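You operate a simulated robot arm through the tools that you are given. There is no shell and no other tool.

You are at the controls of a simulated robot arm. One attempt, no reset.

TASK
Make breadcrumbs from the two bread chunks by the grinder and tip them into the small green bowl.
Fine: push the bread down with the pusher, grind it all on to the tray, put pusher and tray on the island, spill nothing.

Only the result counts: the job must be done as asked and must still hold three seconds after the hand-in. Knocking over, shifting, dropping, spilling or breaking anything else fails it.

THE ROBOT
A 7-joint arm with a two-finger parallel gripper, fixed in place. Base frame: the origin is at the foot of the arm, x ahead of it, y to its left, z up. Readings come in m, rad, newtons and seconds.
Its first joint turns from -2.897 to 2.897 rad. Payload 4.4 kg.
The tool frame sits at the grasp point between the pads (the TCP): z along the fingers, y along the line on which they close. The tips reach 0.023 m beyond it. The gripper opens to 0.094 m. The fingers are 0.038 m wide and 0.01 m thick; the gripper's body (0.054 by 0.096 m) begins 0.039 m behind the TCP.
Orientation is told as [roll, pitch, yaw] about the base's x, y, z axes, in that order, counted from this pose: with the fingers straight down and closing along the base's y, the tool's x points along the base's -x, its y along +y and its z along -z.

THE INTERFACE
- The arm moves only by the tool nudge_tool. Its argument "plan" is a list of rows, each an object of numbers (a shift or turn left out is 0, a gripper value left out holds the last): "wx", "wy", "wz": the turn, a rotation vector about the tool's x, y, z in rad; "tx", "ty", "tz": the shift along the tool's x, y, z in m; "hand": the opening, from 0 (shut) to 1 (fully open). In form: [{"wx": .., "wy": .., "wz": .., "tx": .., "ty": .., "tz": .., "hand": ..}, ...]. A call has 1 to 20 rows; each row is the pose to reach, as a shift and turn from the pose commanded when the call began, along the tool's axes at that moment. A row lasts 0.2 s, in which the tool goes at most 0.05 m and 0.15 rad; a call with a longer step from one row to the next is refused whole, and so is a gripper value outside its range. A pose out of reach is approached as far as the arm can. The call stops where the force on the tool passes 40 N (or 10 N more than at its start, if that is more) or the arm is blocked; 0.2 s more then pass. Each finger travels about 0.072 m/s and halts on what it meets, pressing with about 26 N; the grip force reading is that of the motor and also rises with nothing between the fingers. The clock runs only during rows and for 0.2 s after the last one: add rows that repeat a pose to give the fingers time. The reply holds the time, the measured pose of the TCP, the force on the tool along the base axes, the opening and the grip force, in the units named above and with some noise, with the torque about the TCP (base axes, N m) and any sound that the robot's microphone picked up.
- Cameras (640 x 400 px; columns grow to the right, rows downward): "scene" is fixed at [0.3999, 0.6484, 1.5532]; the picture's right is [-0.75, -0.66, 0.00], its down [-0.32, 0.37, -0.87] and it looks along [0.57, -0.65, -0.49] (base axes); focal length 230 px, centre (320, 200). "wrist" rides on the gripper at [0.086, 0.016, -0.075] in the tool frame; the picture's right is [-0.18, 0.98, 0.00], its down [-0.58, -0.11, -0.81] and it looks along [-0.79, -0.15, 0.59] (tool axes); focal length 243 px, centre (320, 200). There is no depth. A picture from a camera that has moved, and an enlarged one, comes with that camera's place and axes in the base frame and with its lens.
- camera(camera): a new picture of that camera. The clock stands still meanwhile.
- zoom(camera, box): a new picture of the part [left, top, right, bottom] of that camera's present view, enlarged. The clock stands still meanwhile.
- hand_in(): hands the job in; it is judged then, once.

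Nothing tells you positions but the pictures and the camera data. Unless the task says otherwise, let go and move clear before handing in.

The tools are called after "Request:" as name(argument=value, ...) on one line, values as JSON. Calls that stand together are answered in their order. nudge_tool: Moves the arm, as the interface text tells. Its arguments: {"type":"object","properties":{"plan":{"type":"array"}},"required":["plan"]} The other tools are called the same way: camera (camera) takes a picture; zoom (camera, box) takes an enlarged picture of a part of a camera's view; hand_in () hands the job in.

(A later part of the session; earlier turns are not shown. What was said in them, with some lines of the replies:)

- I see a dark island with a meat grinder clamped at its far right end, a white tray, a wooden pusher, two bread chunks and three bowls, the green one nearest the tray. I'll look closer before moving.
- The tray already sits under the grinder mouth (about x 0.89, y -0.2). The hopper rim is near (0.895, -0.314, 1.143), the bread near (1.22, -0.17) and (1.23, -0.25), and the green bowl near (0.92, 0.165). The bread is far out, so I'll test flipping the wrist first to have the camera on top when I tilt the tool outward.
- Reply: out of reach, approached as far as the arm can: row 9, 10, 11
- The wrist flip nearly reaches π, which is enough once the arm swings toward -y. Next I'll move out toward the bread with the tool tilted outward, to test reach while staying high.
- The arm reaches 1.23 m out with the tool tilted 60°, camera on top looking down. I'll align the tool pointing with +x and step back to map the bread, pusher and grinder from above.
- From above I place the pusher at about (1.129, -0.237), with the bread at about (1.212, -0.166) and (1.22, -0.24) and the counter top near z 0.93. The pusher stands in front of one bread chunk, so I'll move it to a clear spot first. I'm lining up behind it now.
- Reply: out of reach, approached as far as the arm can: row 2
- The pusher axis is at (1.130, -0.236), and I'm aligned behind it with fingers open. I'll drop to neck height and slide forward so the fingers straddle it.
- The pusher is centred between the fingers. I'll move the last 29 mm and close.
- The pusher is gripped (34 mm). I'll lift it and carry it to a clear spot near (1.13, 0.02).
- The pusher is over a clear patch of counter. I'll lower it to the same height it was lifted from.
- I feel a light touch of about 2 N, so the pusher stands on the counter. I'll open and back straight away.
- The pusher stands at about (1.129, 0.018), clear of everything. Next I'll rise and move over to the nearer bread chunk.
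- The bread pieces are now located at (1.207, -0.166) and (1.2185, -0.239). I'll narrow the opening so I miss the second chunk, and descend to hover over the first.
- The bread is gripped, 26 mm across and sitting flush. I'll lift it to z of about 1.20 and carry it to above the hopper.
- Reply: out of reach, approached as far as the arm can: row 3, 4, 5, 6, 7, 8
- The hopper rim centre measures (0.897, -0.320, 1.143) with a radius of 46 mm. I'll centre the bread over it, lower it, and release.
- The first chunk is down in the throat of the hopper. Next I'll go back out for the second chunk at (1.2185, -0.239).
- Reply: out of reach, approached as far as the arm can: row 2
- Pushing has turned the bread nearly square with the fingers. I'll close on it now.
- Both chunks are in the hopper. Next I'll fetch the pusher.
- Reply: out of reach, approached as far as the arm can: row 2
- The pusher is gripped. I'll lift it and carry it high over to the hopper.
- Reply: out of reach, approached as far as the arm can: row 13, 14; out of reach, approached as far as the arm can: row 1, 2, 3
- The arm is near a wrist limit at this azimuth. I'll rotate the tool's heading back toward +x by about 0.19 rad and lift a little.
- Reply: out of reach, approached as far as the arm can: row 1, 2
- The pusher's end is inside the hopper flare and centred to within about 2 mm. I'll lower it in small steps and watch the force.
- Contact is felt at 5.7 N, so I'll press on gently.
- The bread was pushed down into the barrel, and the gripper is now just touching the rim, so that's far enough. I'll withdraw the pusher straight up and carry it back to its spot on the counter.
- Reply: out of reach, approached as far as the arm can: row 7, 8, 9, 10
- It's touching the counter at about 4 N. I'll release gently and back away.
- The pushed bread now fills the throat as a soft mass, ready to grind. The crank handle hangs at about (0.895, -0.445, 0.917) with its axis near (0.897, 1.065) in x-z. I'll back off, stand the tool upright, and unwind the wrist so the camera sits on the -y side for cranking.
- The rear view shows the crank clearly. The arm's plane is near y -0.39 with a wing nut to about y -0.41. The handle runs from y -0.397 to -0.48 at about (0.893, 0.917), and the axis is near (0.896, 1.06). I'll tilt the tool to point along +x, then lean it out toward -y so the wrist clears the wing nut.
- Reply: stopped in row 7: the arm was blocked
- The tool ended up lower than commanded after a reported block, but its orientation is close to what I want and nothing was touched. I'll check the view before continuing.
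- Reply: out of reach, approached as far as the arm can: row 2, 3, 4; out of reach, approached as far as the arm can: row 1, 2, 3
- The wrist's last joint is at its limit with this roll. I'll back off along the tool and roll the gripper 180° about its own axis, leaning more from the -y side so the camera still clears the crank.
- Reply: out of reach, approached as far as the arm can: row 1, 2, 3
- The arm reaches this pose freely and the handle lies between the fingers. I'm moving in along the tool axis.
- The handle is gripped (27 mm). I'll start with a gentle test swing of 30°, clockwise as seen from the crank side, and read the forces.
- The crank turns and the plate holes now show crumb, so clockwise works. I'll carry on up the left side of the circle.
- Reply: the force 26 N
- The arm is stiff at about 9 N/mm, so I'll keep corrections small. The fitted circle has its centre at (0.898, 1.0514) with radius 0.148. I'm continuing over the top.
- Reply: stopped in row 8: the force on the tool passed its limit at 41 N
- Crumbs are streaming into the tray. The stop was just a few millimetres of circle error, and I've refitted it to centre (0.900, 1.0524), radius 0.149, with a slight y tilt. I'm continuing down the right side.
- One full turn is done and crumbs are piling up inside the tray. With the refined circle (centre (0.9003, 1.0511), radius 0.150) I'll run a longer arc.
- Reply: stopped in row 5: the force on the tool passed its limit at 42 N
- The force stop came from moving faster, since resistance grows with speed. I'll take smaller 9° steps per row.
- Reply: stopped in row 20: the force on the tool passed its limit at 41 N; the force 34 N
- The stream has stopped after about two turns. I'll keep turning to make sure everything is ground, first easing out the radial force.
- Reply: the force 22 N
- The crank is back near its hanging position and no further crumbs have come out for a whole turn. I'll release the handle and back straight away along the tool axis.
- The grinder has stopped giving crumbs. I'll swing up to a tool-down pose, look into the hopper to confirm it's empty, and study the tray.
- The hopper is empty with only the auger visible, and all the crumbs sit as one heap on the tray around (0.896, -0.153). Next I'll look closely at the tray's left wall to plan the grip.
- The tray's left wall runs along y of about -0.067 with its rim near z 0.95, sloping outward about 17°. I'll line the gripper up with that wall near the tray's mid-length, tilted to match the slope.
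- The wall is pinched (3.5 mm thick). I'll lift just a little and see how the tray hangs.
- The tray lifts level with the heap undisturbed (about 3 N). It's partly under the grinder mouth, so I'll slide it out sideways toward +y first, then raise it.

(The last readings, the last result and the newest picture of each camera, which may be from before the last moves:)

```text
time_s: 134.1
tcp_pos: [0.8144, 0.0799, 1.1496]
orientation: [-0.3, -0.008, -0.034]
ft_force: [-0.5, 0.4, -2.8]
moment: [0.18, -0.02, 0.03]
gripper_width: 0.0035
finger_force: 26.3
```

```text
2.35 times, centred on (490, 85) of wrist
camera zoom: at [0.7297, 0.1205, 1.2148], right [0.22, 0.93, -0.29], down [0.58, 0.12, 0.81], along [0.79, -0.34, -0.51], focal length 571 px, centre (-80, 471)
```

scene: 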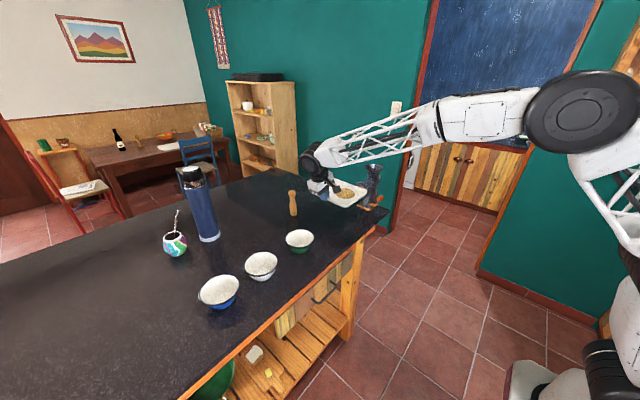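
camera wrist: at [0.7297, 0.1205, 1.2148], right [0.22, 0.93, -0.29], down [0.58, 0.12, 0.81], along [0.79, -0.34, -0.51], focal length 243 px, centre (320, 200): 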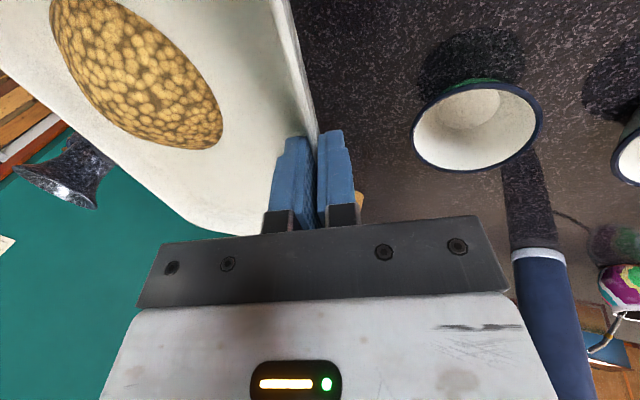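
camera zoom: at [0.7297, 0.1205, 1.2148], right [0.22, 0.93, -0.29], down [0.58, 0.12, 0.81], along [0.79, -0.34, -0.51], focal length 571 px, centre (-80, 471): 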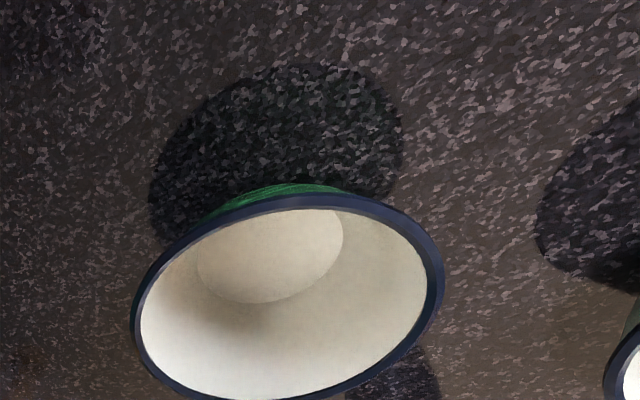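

The green bowl's centre is at about (0.919, 0.174) with its rim near z 0.983. I'll tilt the tray toward its near-right corner so that corner is the single lowest point, and bring it over the bowl while still nearly level.

Request:
nudge_tool(plan=[{"tx": -0.0198, "ty": 0.0219, "tz": -0.0088, "wx": -0.0179, "wy": -0.0119, "wz": 0.0038, "hand": 0}, {"tx": -0.0395, "ty": 0.0438, "tz": -0.0175, "wx": -0.0357, "wy": -0.0238, "wz": 0.0077, "hand": 0}, {"tx": -0.0593, "ty": 0.0656, "tz": -0.0263, "wx": -0.0536, "wy": -0.0357, "wz": 0.0115, "hand": 0}, {"tx": -0.079, "ty": 0.0875, "tz": -0.035, "wx": -0.0715, "wy": -0.0476, "wz": 0.0154, "hand": 0}, {"tx": -0.0988, "ty": 0.1094, "tz": -0.0438, "wx": -0.0893, "wy": -0.0595, "wz": 0.0192, "hand": 0}, {"tx": -0.1185, "ty": 0.1313, "tz": -0.0526, "wx": -0.1072, "wy": -0.0713, "wz": 0.0231, "hand": 0}, {"tx": -0.1383, "ty": 0.1532, "tz": -0.0613, "wx": -0.1251, "wy": -0.0832, "wz": 0.0269, "hand": 0}, {"tx": -0.158, "ty": 0.175, "tz": -0.0701, "wx": -0.1429, "wy": -0.0951, "wz": 0.0308, "hand": 0}, {"tx": -0.1778, "ty": 0.1969, "tz": -0.0788, "wx": -0.1608, "wy": -0.107, "wz": 0.0346, "hand": 0}, {"tx": -0.1975, "ty": 0.2188, "tz": -0.0876, "wx": -0.1787, "wy": -0.1189, "wz": 0.0385, "hand": 0}])

Request:
camera(camera="scene")

Request:
camera(camera="wrist")

Request:
zoom(camera="scene", box=[220, 140, 380, 270])

```text
time_s: 136.3
tcp_pos: [1.0215, 0.3083, 1.1676]
orientation: [-0.119, -0.132, -0.044]
ft_force: [-0.6, 0.1, -1.9]
moment: [0.21, -0.01, 0.0]
gripper_width: 0.0035
finger_force: 25.5
```

```text
taken
```

scene: 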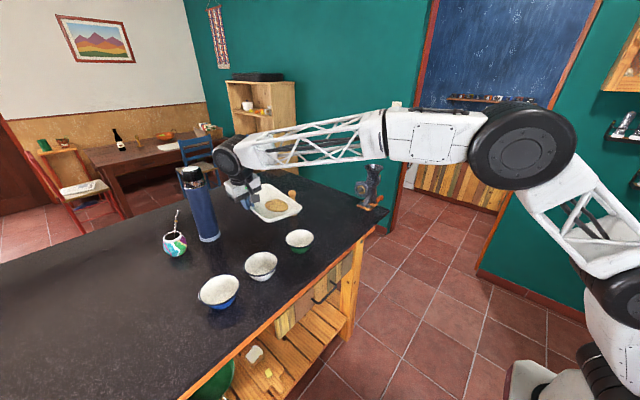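

```text
taken
camera wrist: at [0.9288, 0.3377, 1.2285], right [0.24, 0.97, -0.09], down [0.47, -0.03, 0.88], along [0.85, -0.26, -0.46], focal length 243 px, centre (320, 200)
```

wrist: 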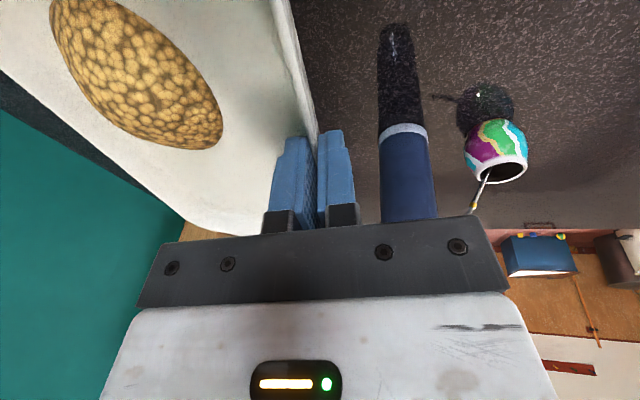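

```text
3.08 times, centred on (300, 205) of scene
camera zoom: at [0.3999, 0.6484, 1.5532], right [-0.75, -0.66, 0.0], down [-0.32, 0.37, -0.87], along [0.57, -0.65, -0.49], focal length 708 px, centre (382, 185)
```

zoom: 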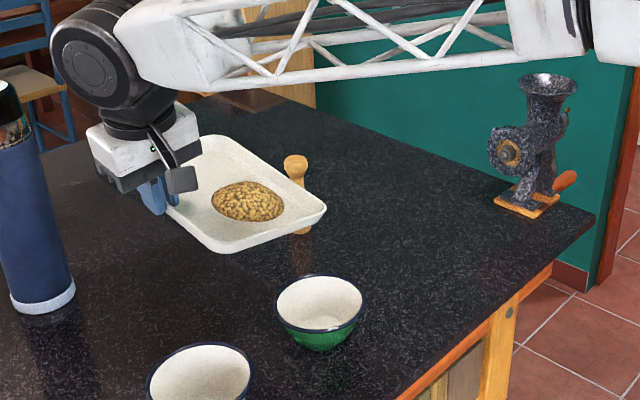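

The tray's lowest corner is now about 13 cm above the bowl, nearly over its centre. I'll tilt to about 35° while keeping that corner over the bowl.

Request:
nudge_tool(plan=[{"tx": 0.0035, "ty": -0.0041, "tz": 0.0, "wx": -0.0805, "wy": -0.0536, "wz": 0.0173, "hand": 0}, {"tx": 0.007, "ty": -0.0082, "tz": 0.0, "wx": -0.161, "wy": -0.1072, "wz": 0.0347, "hand": 0}, {"tx": 0.0104, "ty": -0.0122, "tz": 0.0, "wx": -0.2416, "wy": -0.1607, "wz": 0.052, "hand": 0}, {"tx": 0.0139, "ty": -0.0163, "tz": 0.0001, "wx": -0.3221, "wy": -0.2143, "wz": 0.0693, "hand": 0}])

Request:
camera(camera="wrist")

Request:
zoom(camera="scene", box=[220, 140, 380, 270])

```text
time_s: 137.3
tcp_pos: [1.0072, 0.2933, 1.1705]
orientation: [0.223, -0.344, -0.129]
ft_force: [0.2, -0.1, -1.8]
moment: [0.18, 0.06, 0.01]
gripper_width: 0.0033
finger_force: 26.3
```

```text
taken
camera wrist: at [0.9016, 0.3057, 1.2118], right [0.22, 0.94, 0.27], down [0.25, -0.32, 0.91], along [0.94, -0.14, -0.31], focal length 243 px, centre (320, 200)
```

wrist: 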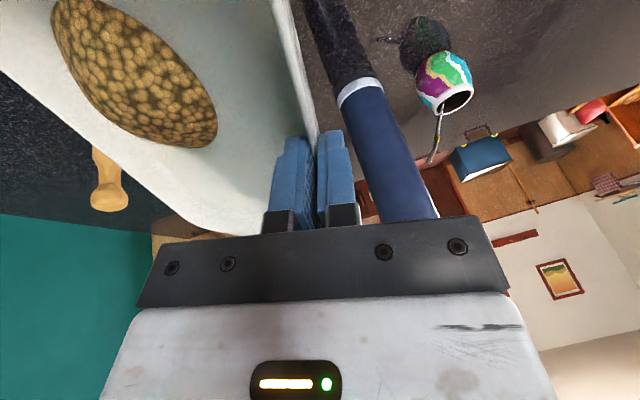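

```text
3.08 times, centred on (300, 205) of scene
camera zoom: at [0.3999, 0.6484, 1.5532], right [-0.75, -0.66, 0.0], down [-0.32, 0.37, -0.87], along [0.57, -0.65, -0.49], focal length 708 px, centre (382, 185)
```

zoom: 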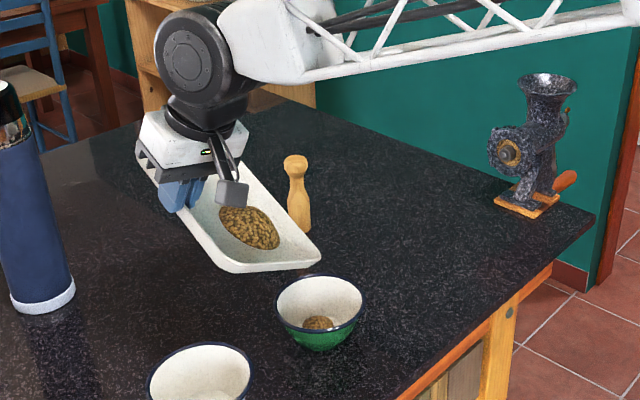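

At about 35° the crumbs have begun pouring from the corner straight into the green bowl. I'll keep tilting with the corner held over the bowl's centre.

Request:
nudge_tool(plan=[{"hand": 0}, {"tx": 0.0016, "ty": -0.0072, "tz": -0.0148, "wx": -0.0716, "wy": -0.0476, "wz": 0.0154, "hand": 0}, {"tx": 0.0033, "ty": -0.0144, "tz": -0.0296, "wx": -0.1432, "wy": -0.0953, "wz": 0.0308, "hand": 0}, {"tx": 0.0049, "ty": -0.0216, "tz": -0.0444, "wx": -0.2147, "wy": -0.1429, "wz": 0.0462, "hand": 0}])

Request:
zoom(camera="scene", box=[220, 140, 380, 270])

Request:
camera(camera="wrist")

```text
time_s: 138.3
tcp_pos: [0.9845, 0.2637, 1.2034]
orientation: [0.476, -0.461, -0.229]
ft_force: [0.2, 0.6, -2.0]
moment: [0.12, 0.07, 0.01]
gripper_width: 0.0037
finger_force: 26.1
```

```text
3.08 times, centred on (300, 205) of scene
camera zoom: at [0.3999, 0.6484, 1.5532], right [-0.75, -0.66, 0.0], down [-0.32, 0.37, -0.87], along [0.57, -0.65, -0.49], focal length 708 px, centre (382, 185)
```

zoom: 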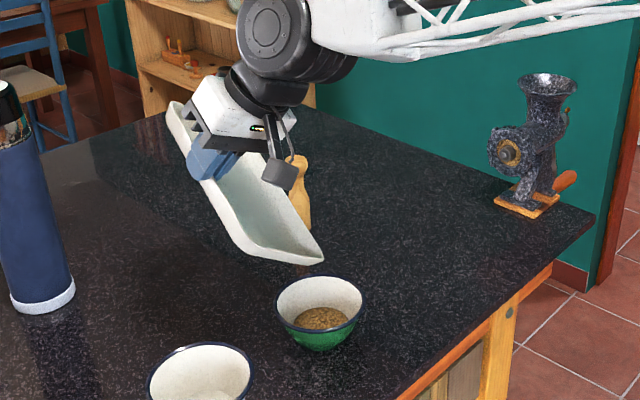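

```text
taken
camera wrist: at [0.8734, 0.2696, 1.2301], right [0.16, 0.86, 0.49], down [0.11, -0.51, 0.86], along [0.98, -0.08, -0.18], focal length 243 px, centre (320, 200)
```

wrist: 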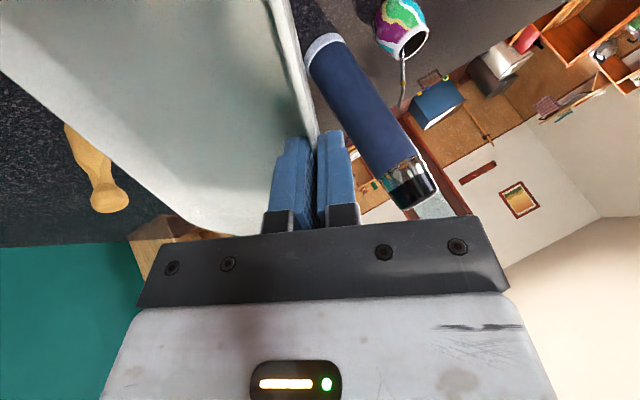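

The heap has left the tray and the bowl holds crumbs. I'll check the bowl, the counter around it, and the tray's corner.

Request:
zoom(camera="scene", box=[265, 195, 335, 250])

Request:
zoom(camera="wrist", box=[0, 0, 320, 240])

```text
7.27 times, centred on (300, 222) of scene
camera zoom: at [0.3999, 0.6484, 1.5532], right [-0.75, -0.66, 0.0], down [-0.32, 0.37, -0.87], along [0.57, -0.65, -0.49], focal length 1673 px, centre (466, 36)
```

zoom: 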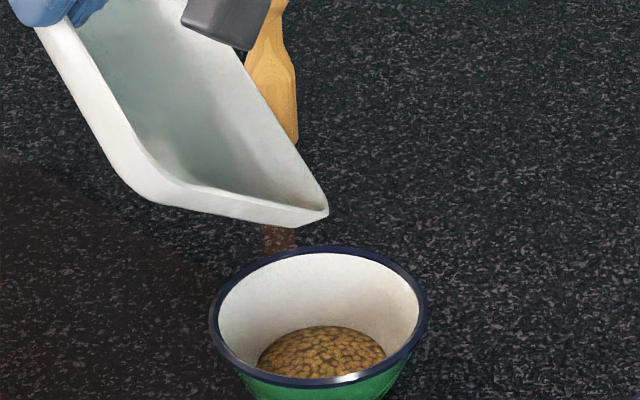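

```text
1.67 times, centred on (160, 120) of wrist
camera zoom: at [0.8734, 0.2696, 1.2301], right [0.16, 0.86, 0.49], down [0.11, -0.51, 0.86], along [0.98, -0.08, -0.18], focal length 404 px, centre (587, 333)
```

zoom: 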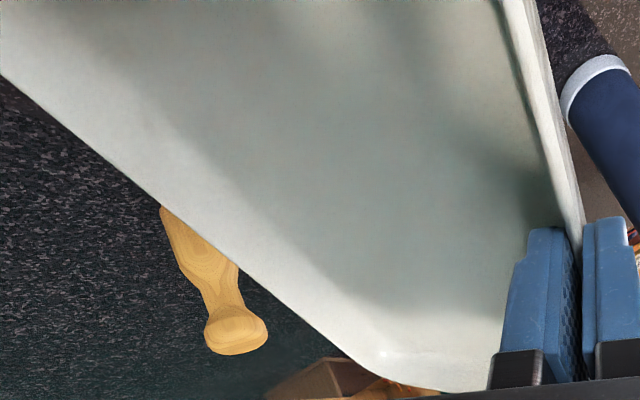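

The bowl looks clean around it, with a heap inside. I'll tilt a bit more and hold a moment so nothing is left in the tray.

Request:
nudge_tool(plan=[{"tx": 0.0016, "ty": -0.0073, "tz": -0.0148, "wx": -0.0716, "wy": -0.0476, "wz": 0.0154, "hand": 0}, {"tx": 0.0032, "ty": -0.0146, "tz": -0.0296, "wx": -0.1432, "wy": -0.0953, "wz": 0.0308, "hand": 0}, {"tx": 0.0048, "ty": -0.0219, "tz": -0.0444, "wx": -0.2147, "wy": -0.1429, "wz": 0.0462, "hand": 0}, {"tx": 0.0048, "ty": -0.0219, "tz": -0.0444, "wx": -0.2147, "wy": -0.1429, "wz": 0.0462, "hand": 0}, {"tx": 0.0048, "ty": -0.0219, "tz": -0.0444, "wx": -0.2147, "wy": -0.1429, "wz": 0.0462, "hand": 0}, {"tx": 0.0048, "ty": -0.0219, "tz": -0.0444, "wx": -0.2147, "wy": -0.1429, "wz": 0.0462, "hand": 0}])

Request:
zoom(camera="scene", box=[250, 170, 340, 250])

Request:
camera(camera="wrist")

```text
time_s: 139.7
tcp_pos: [0.9575, 0.2284, 1.227]
orientation: [0.76, -0.551, -0.368]
ft_force: [0.5, -0.7, -1.8]
moment: [0.05, 0.07, -0.01]
gripper_width: 0.0035
finger_force: 25.9
```

```text
5.00 times, centred on (295, 210) of scene
camera zoom: at [0.3999, 0.6484, 1.5532], right [-0.75, -0.66, 0.0], down [-0.32, 0.37, -0.87], along [0.57, -0.65, -0.49], focal length 1150 px, centre (445, 150)
```

zoom: 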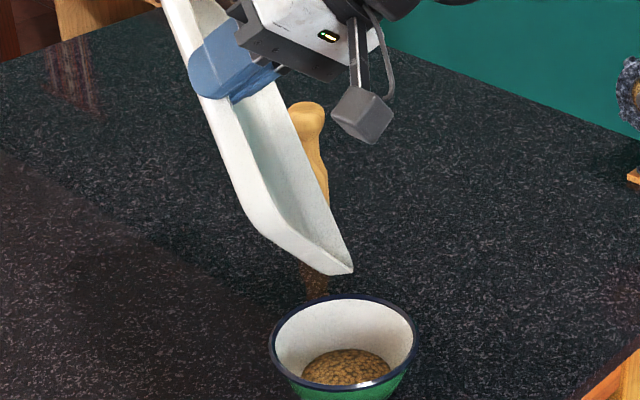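

```text
taken
camera wrist: at [0.8446, 0.2311, 1.2387], right [0.07, 0.74, 0.67], down [-0.01, -0.67, 0.74], along [1.0, -0.06, -0.04], focal length 243 px, centre (320, 200)
```

wrist: 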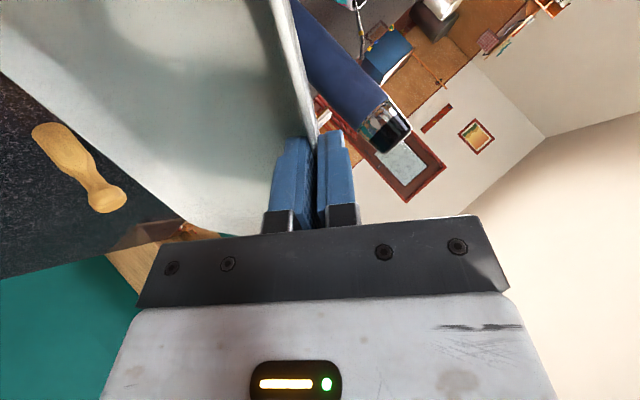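

The tray is empty and the bowl holds all the crumbs. I'll rotate the tray back to level in place, well above the bowl.

Request:
nudge_tool(plan=[{"wx": 0.1034, "wy": 0.0688, "wz": -0.0222, "hand": 0}, {"wx": 0.2067, "wy": 0.1375, "wz": -0.0445, "hand": 0}, {"wx": 0.3101, "wy": 0.2063, "wz": -0.0667, "hand": 0}, {"wx": 0.4134, "wy": 0.2751, "wz": -0.089, "hand": 0}, {"wx": 0.5168, "wy": 0.3438, "wz": -0.1112, "hand": 0}, {"wx": 0.6201, "wy": 0.4126, "wz": -0.1335, "hand": 0}, {"wx": 0.7235, "wy": 0.4814, "wz": -0.1557, "hand": 0}, {"wx": 0.8268, "wy": 0.5501, "wz": -0.178, "hand": 0}, {"wx": 0.9302, "wy": 0.6189, "wz": -0.2002, "hand": 0}])

Request:
zoom(camera="scene", box=[220, 140, 400, 270])

Request:
camera(camera="wrist")

```text
time_s: 141.7
tcp_pos: [0.957, 0.2301, 1.2284]
orientation: [-0.3, -0.009, -0.033]
ft_force: [0.1, -0.4, -1.7]
moment: [0.19, -0.02, 0.01]
gripper_width: 0.0034
finger_force: 26.1
```

```text
3.08 times, centred on (310, 205) of scene
camera zoom: at [0.3999, 0.6484, 1.5532], right [-0.75, -0.66, 0.0], down [-0.32, 0.37, -0.87], along [0.57, -0.65, -0.49], focal length 708 px, centre (351, 185)
```

zoom: 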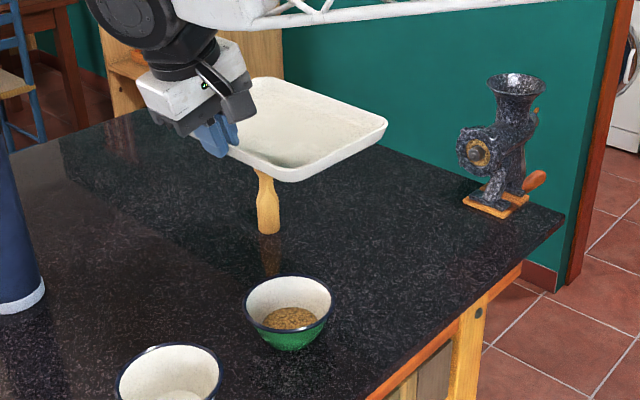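

```text
taken
camera wrist: at [0.8733, 0.2702, 1.2949], right [0.22, 0.93, -0.29], down [0.58, 0.12, 0.81], along [0.79, -0.34, -0.51], focal length 243 px, centre (320, 200)
```

wrist: 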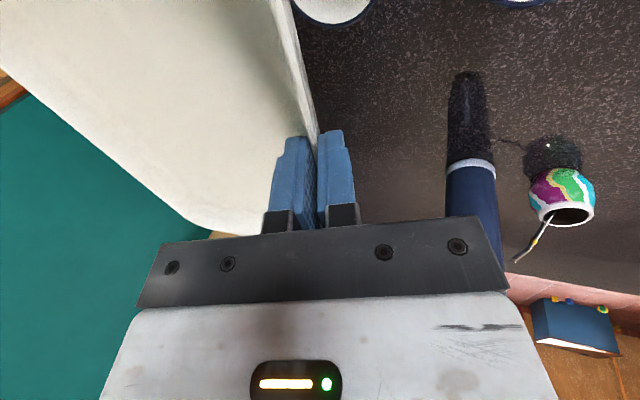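

Request:
nudge_tool(plan=[{"tx": 0.001, "ty": -0.0289, "tz": 0.013, "hand": 0}, {"tx": 0.002, "ty": -0.0578, "tz": 0.0259, "hand": 0}, {"tx": 0.003, "ty": -0.0867, "tz": 0.0389, "hand": 0}, {"tx": 0.0041, "ty": -0.1155, "tz": 0.0519, "hand": 0}, {"tx": 0.0051, "ty": -0.1444, "tz": 0.0649, "hand": 0}, {"tx": 0.0061, "ty": -0.1733, "tz": 0.0778, "hand": 0}, {"tx": 0.0071, "ty": -0.2022, "tz": 0.0908, "hand": 0}, {"tx": 0.0071, "ty": -0.1904, "tz": 0.129, "hand": 0}, {"tx": 0.0071, "ty": -0.1785, "tz": 0.1672, "hand": 0}, {"tx": 0.0071, "ty": -0.1667, "tz": 0.2054, "hand": 0}, {"tx": 0.0071, "ty": -0.1548, "tz": 0.2436, "hand": 0}, {"tx": 0.0071, "ty": -0.143, "tz": 0.2818, "hand": 0}])

Request:
camera(camera="wrist")

Request:
zoom(camera="scene", box=[240, 150, 400, 270])

```text
time_s: 144.3
tcp_pos: [0.9454, 0.0115, 1.0]
orientation: [-0.301, -0.01, -0.032]
ft_force: [-0.2, -0.2, -1.8]
moment: [0.19, 0.0, -0.04]
gripper_width: 0.0032
finger_force: 26.4
```

```text
taken
camera wrist: at [0.8609, 0.0509, 1.0667], right [0.22, 0.93, -0.29], down [0.58, 0.12, 0.81], along [0.79, -0.34, -0.51], focal length 243 px, centre (320, 200)
```

wrist: 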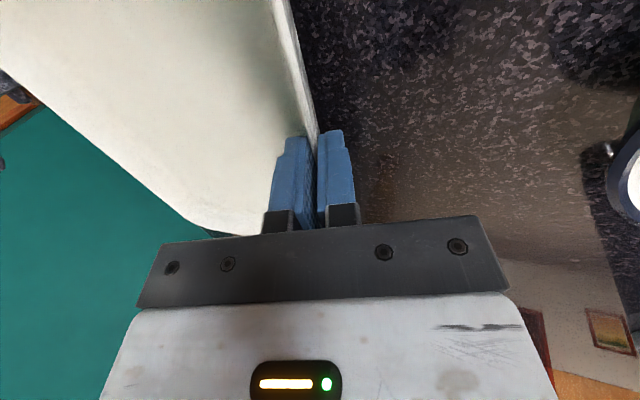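

```text
3.33 times, centred on (320, 210) of scene
camera zoom: at [0.3999, 0.6484, 1.5532], right [-0.75, -0.66, 0.0], down [-0.32, 0.37, -0.87], along [0.57, -0.65, -0.49], focal length 767 px, centre (320, 167)
```

zoom: 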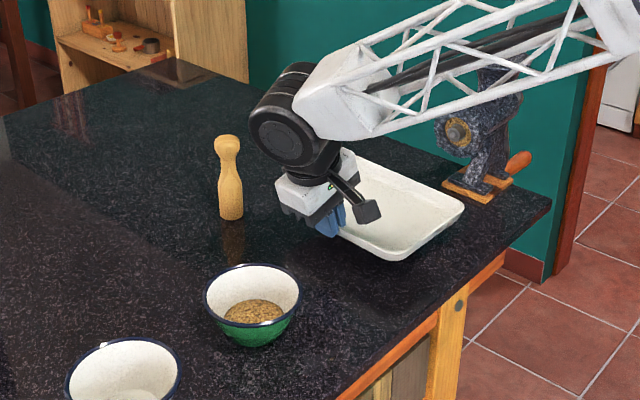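

Request:
nudge_tool(plan=[{"ty": 0.0036, "tz": 0.0118, "hand": 0}, {"ty": 0.0074, "tz": 0.0239, "hand": 0}, {"ty": 0.0107, "tz": 0.0344, "hand": 0}, {"ty": 0.0107, "tz": 0.0344, "hand": 0}])

Request:
zoom(camera="scene", box=[300, 180, 370, 230])

```text
time_s: 145.3
tcp_pos: [0.9456, 0.0115, 0.965]
orientation: [-0.3, -0.01, -0.034]
ft_force: [-0.1, 0.7, -1.8]
moment: [0.2, 0.0, 0.01]
gripper_width: 0.0036
finger_force: 25.8
```

```text
8.00 times, centred on (335, 205) of scene
camera zoom: at [0.3999, 0.6484, 1.5532], right [-0.75, -0.66, 0.0], down [-0.32, 0.37, -0.87], along [0.57, -0.65, -0.49], focal length 1840 px, centre (200, 160)
```

zoom: 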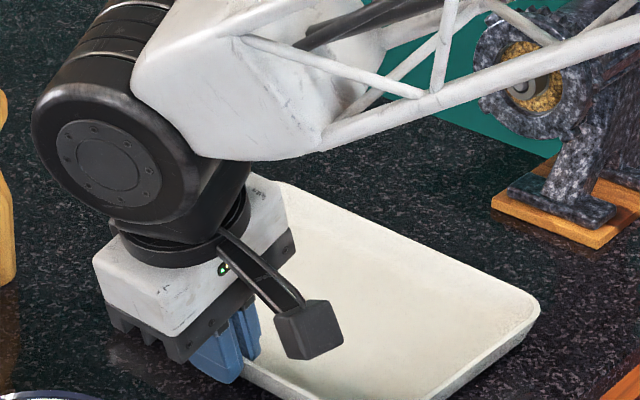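

Request:
nudge_tool(plan=[{"ty": 0.0005, "tz": 0.0014, "hand": 0}, {"ty": 0.0009, "tz": 0.0029, "hand": 0}, {"ty": 0.0012, "tz": 0.0038, "hand": 0}, {"ty": 0.0012, "tz": 0.0038, "hand": 0}])

```text
time_s: 146.3
tcp_pos: [0.9467, 0.0109, 0.9614]
orientation: [-0.301, -0.009, -0.033]
ft_force: [-0.7, -0.1, -3.0]
moment: [0.18, -0.05, -0.03]
gripper_width: 0.0035
finger_force: 26.0
```

Request:
nudge_tool(plan=[{"ty": 0.0003, "tz": 0.001, "hand": 0}, {"ty": 0.0006, "tz": 0.0019, "hand": 0}, {"ty": 0.0006, "tz": 0.0019, "hand": 0}])

Request:
zoom(camera="scene", box=[310, 190, 380, 240])

```text
time_s: 147.1
tcp_pos: [0.9476, 0.0109, 0.9591]
orientation: [-0.3, -0.01, -0.034]
ft_force: [0.2, -0.7, 2.7]
moment: [0.13, -0.52, -0.09]
gripper_width: 0.0032
finger_force: 25.7
```

```text
8.00 times, centred on (345, 215) of scene
camera zoom: at [0.3999, 0.6484, 1.5532], right [-0.75, -0.66, 0.0], down [-0.32, 0.37, -0.87], along [0.57, -0.65, -0.49], focal length 1840 px, centre (120, 80)
```

zoom: 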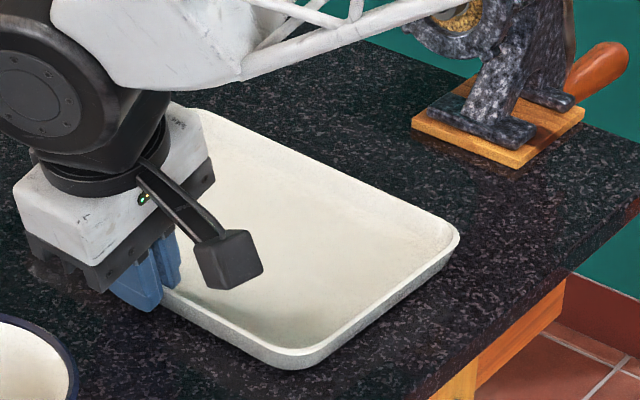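

The tray's underside is touching the counter. I'll open the fingers just a little and withdraw along the wall direction.

Request:
nudge_tool(plan=[{"hand": 0.08}, {"hand": 0.13}, {"hand": 0.15}, {"hand": 0.15}])

Request:
zoom(camera="wrist", box=[230, 100, 430, 240])

Request:
zoom(camera="scene", box=[310, 190, 380, 240])

```text
time_s: 148.1
tcp_pos: [0.9463, 0.0119, 0.9572]
orientation: [-0.3, -0.007, -0.032]
ft_force: [0.3, 0.2, 0.6]
moment: [0.01, -0.03, 0.0]
gripper_width: 0.014
finger_force: 0.0
```

```text
2.86 times, centred on (330, 170) of wrist
camera zoom: at [0.8612, 0.0511, 1.0248], right [0.22, 0.93, -0.29], down [0.58, 0.12, 0.81], along [0.79, -0.34, -0.51], focal length 693 px, centre (291, 286)
```

zoom: 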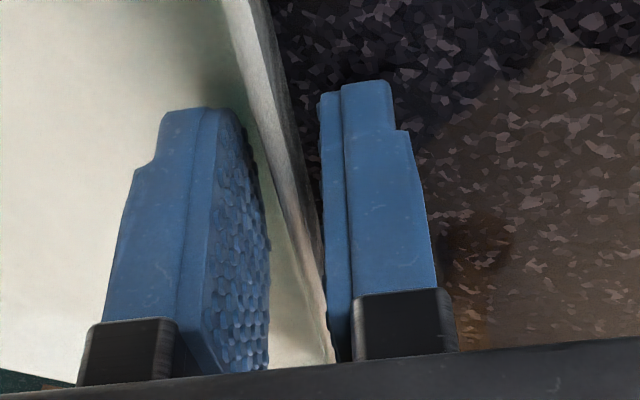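

```text
8.00 times, centred on (345, 215) of scene
camera zoom: at [0.3999, 0.6484, 1.5532], right [-0.75, -0.66, 0.0], down [-0.32, 0.37, -0.87], along [0.57, -0.65, -0.49], focal length 1840 px, centre (120, 80)
```

zoom: 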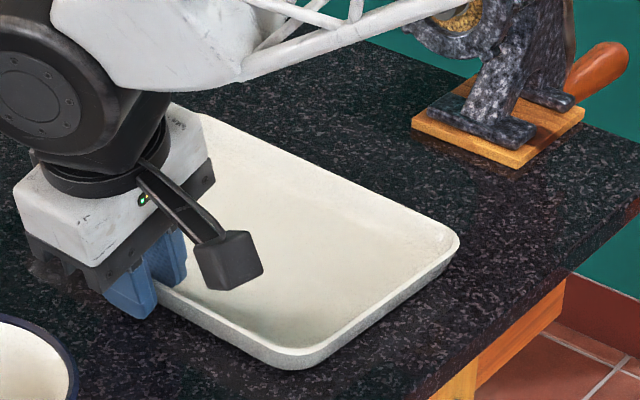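

Request:
nudge_tool(plan=[{"tz": -0.015, "hand": 0.17}, {"tz": -0.035, "hand": 0.2}, {"tz": -0.07, "hand": 0.3}, {"tz": -0.11, "hand": 0.5}, {"tz": -0.15, "hand": 0.5}, {"tz": -0.19, "hand": 0.5}, {"tx": 0.03, "tz": -0.22, "hand": 0.5}, {"tx": 0.06, "tz": -0.25, "hand": 0.5}, {"tx": 0.1, "tz": -0.27, "hand": 0.5}])

Request:
camera(camera="scene")

Request:
camera(camera="wrist")

Request:
zoom(camera="scene", box=[240, 150, 400, 260])

```text
time_s: 150.1
tcp_pos: [0.848, 0.0934, 1.2129]
orientation: [-0.299, -0.008, -0.033]
ft_force: [0.9, -0.6, -0.7]
moment: [-0.01, 0.03, 0.06]
gripper_width: 0.0469
finger_force: 0.0
```

```text
taken
```

scene: 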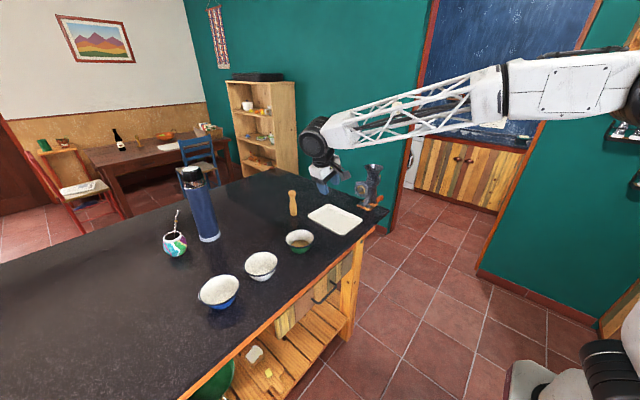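

```text
taken
camera wrist: at [0.7632, 0.1332, 1.2792], right [0.22, 0.93, -0.29], down [0.58, 0.12, 0.81], along [0.79, -0.34, -0.51], focal length 243 px, centre (320, 200)
```

wrist: 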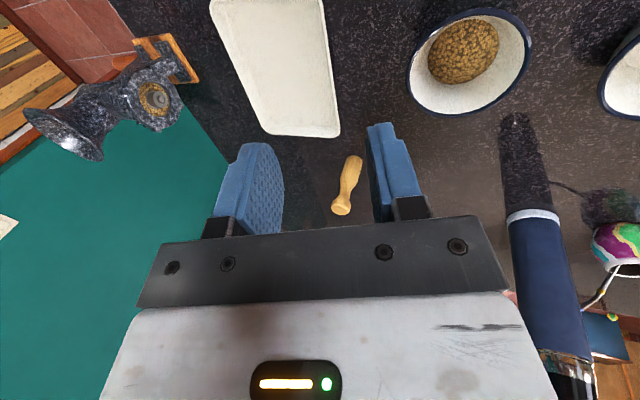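

```text
3.64 times, centred on (320, 205) of scene
camera zoom: at [0.3999, 0.6484, 1.5532], right [-0.75, -0.66, 0.0], down [-0.32, 0.37, -0.87], along [0.57, -0.65, -0.49], focal length 837 px, centre (320, 182)
```

zoom: 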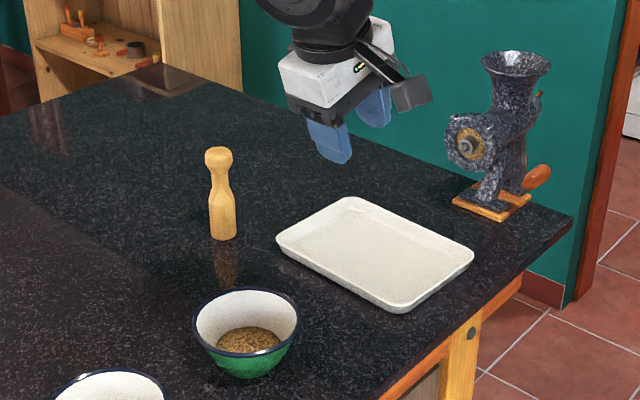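

Request:
zoom(camera="wrist", box=[390, 0, 560, 130])

Request:
zoom(camera="wrist", box=[100, 0, 380, 200])

Request:
zoom(camera="scene", box=[340, 160, 400, 220])

```text
3.08 times, centred on (475, 65) of wrist
camera zoom: at [0.7632, 0.1332, 1.2792], right [0.22, 0.93, -0.29], down [0.58, 0.12, 0.81], along [0.79, -0.34, -0.51], focal length 746 px, centre (-157, 615)
```

zoom: 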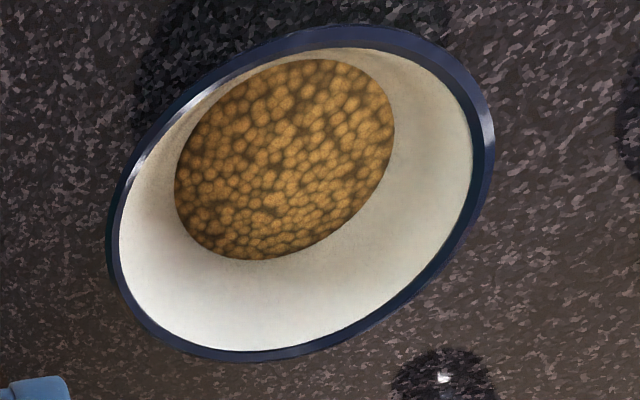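

```text
2.00 times, centred on (240, 100) of wrist
camera zoom: at [0.7632, 0.1332, 1.2792], right [0.22, 0.93, -0.29], down [0.58, 0.12, 0.81], along [0.79, -0.34, -0.51], focal length 485 px, centre (480, 400)
```

zoom: 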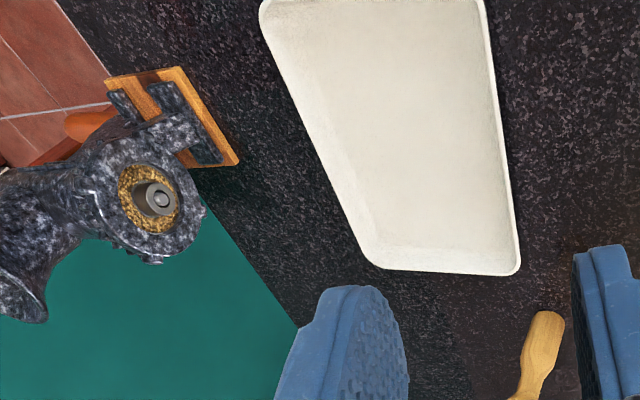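

```text
6.67 times, centred on (370, 190) of scene
camera zoom: at [0.3999, 0.6484, 1.5532], right [-0.75, -0.66, 0.0], down [-0.32, 0.37, -0.87], along [0.57, -0.65, -0.49], focal length 1534 px, centre (-13, 267)
```

zoom: 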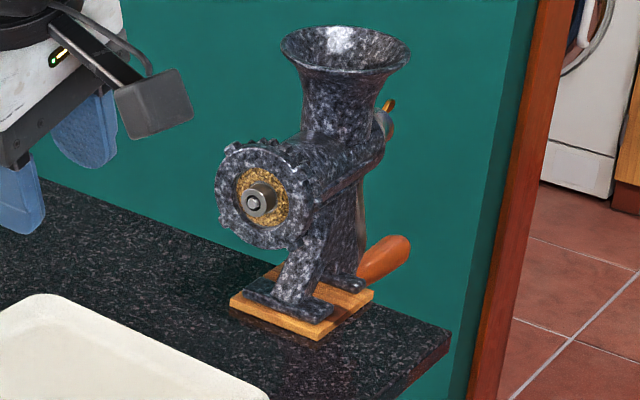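

The green bowl holds the whole heap. The tray is empty on the island and the pusher stands upright there. The hopper is empty, the counter shows no crumbs, and the gripper is open and clear, so I'm handing in.

Request:
hand_in()

```text
The job is handed in.
```

The breadcrumbs are in the small green bowl and I've handed the job in; I haven't seen the judging result.

- **Grinding:** Both bread chunks went into the hopper and were pushed down with the pusher. I cranked until the stream stopped, plus almost one more turn, and the hopper showed only the auger afterwards. A ring of crumb still shows on the grinder's outlet plate. It appeared when I first turned the crank and didn't come off with more cranking.
- **Bowl:** The heap came off the tray's corner into the bowl. I saw no crumbs on the counter or left in the tray.
- **Pusher and tray:** Both are on the island but not in their original spots. The pusher stands upright at about (1.13, 0.02), and the empty tray sits level just in front of the grinder.
- **Other objects:** I saw nothing else knocked over or moved. The crank handle hangs at its lowest point, as it did at the start. The gripper is open and clear.
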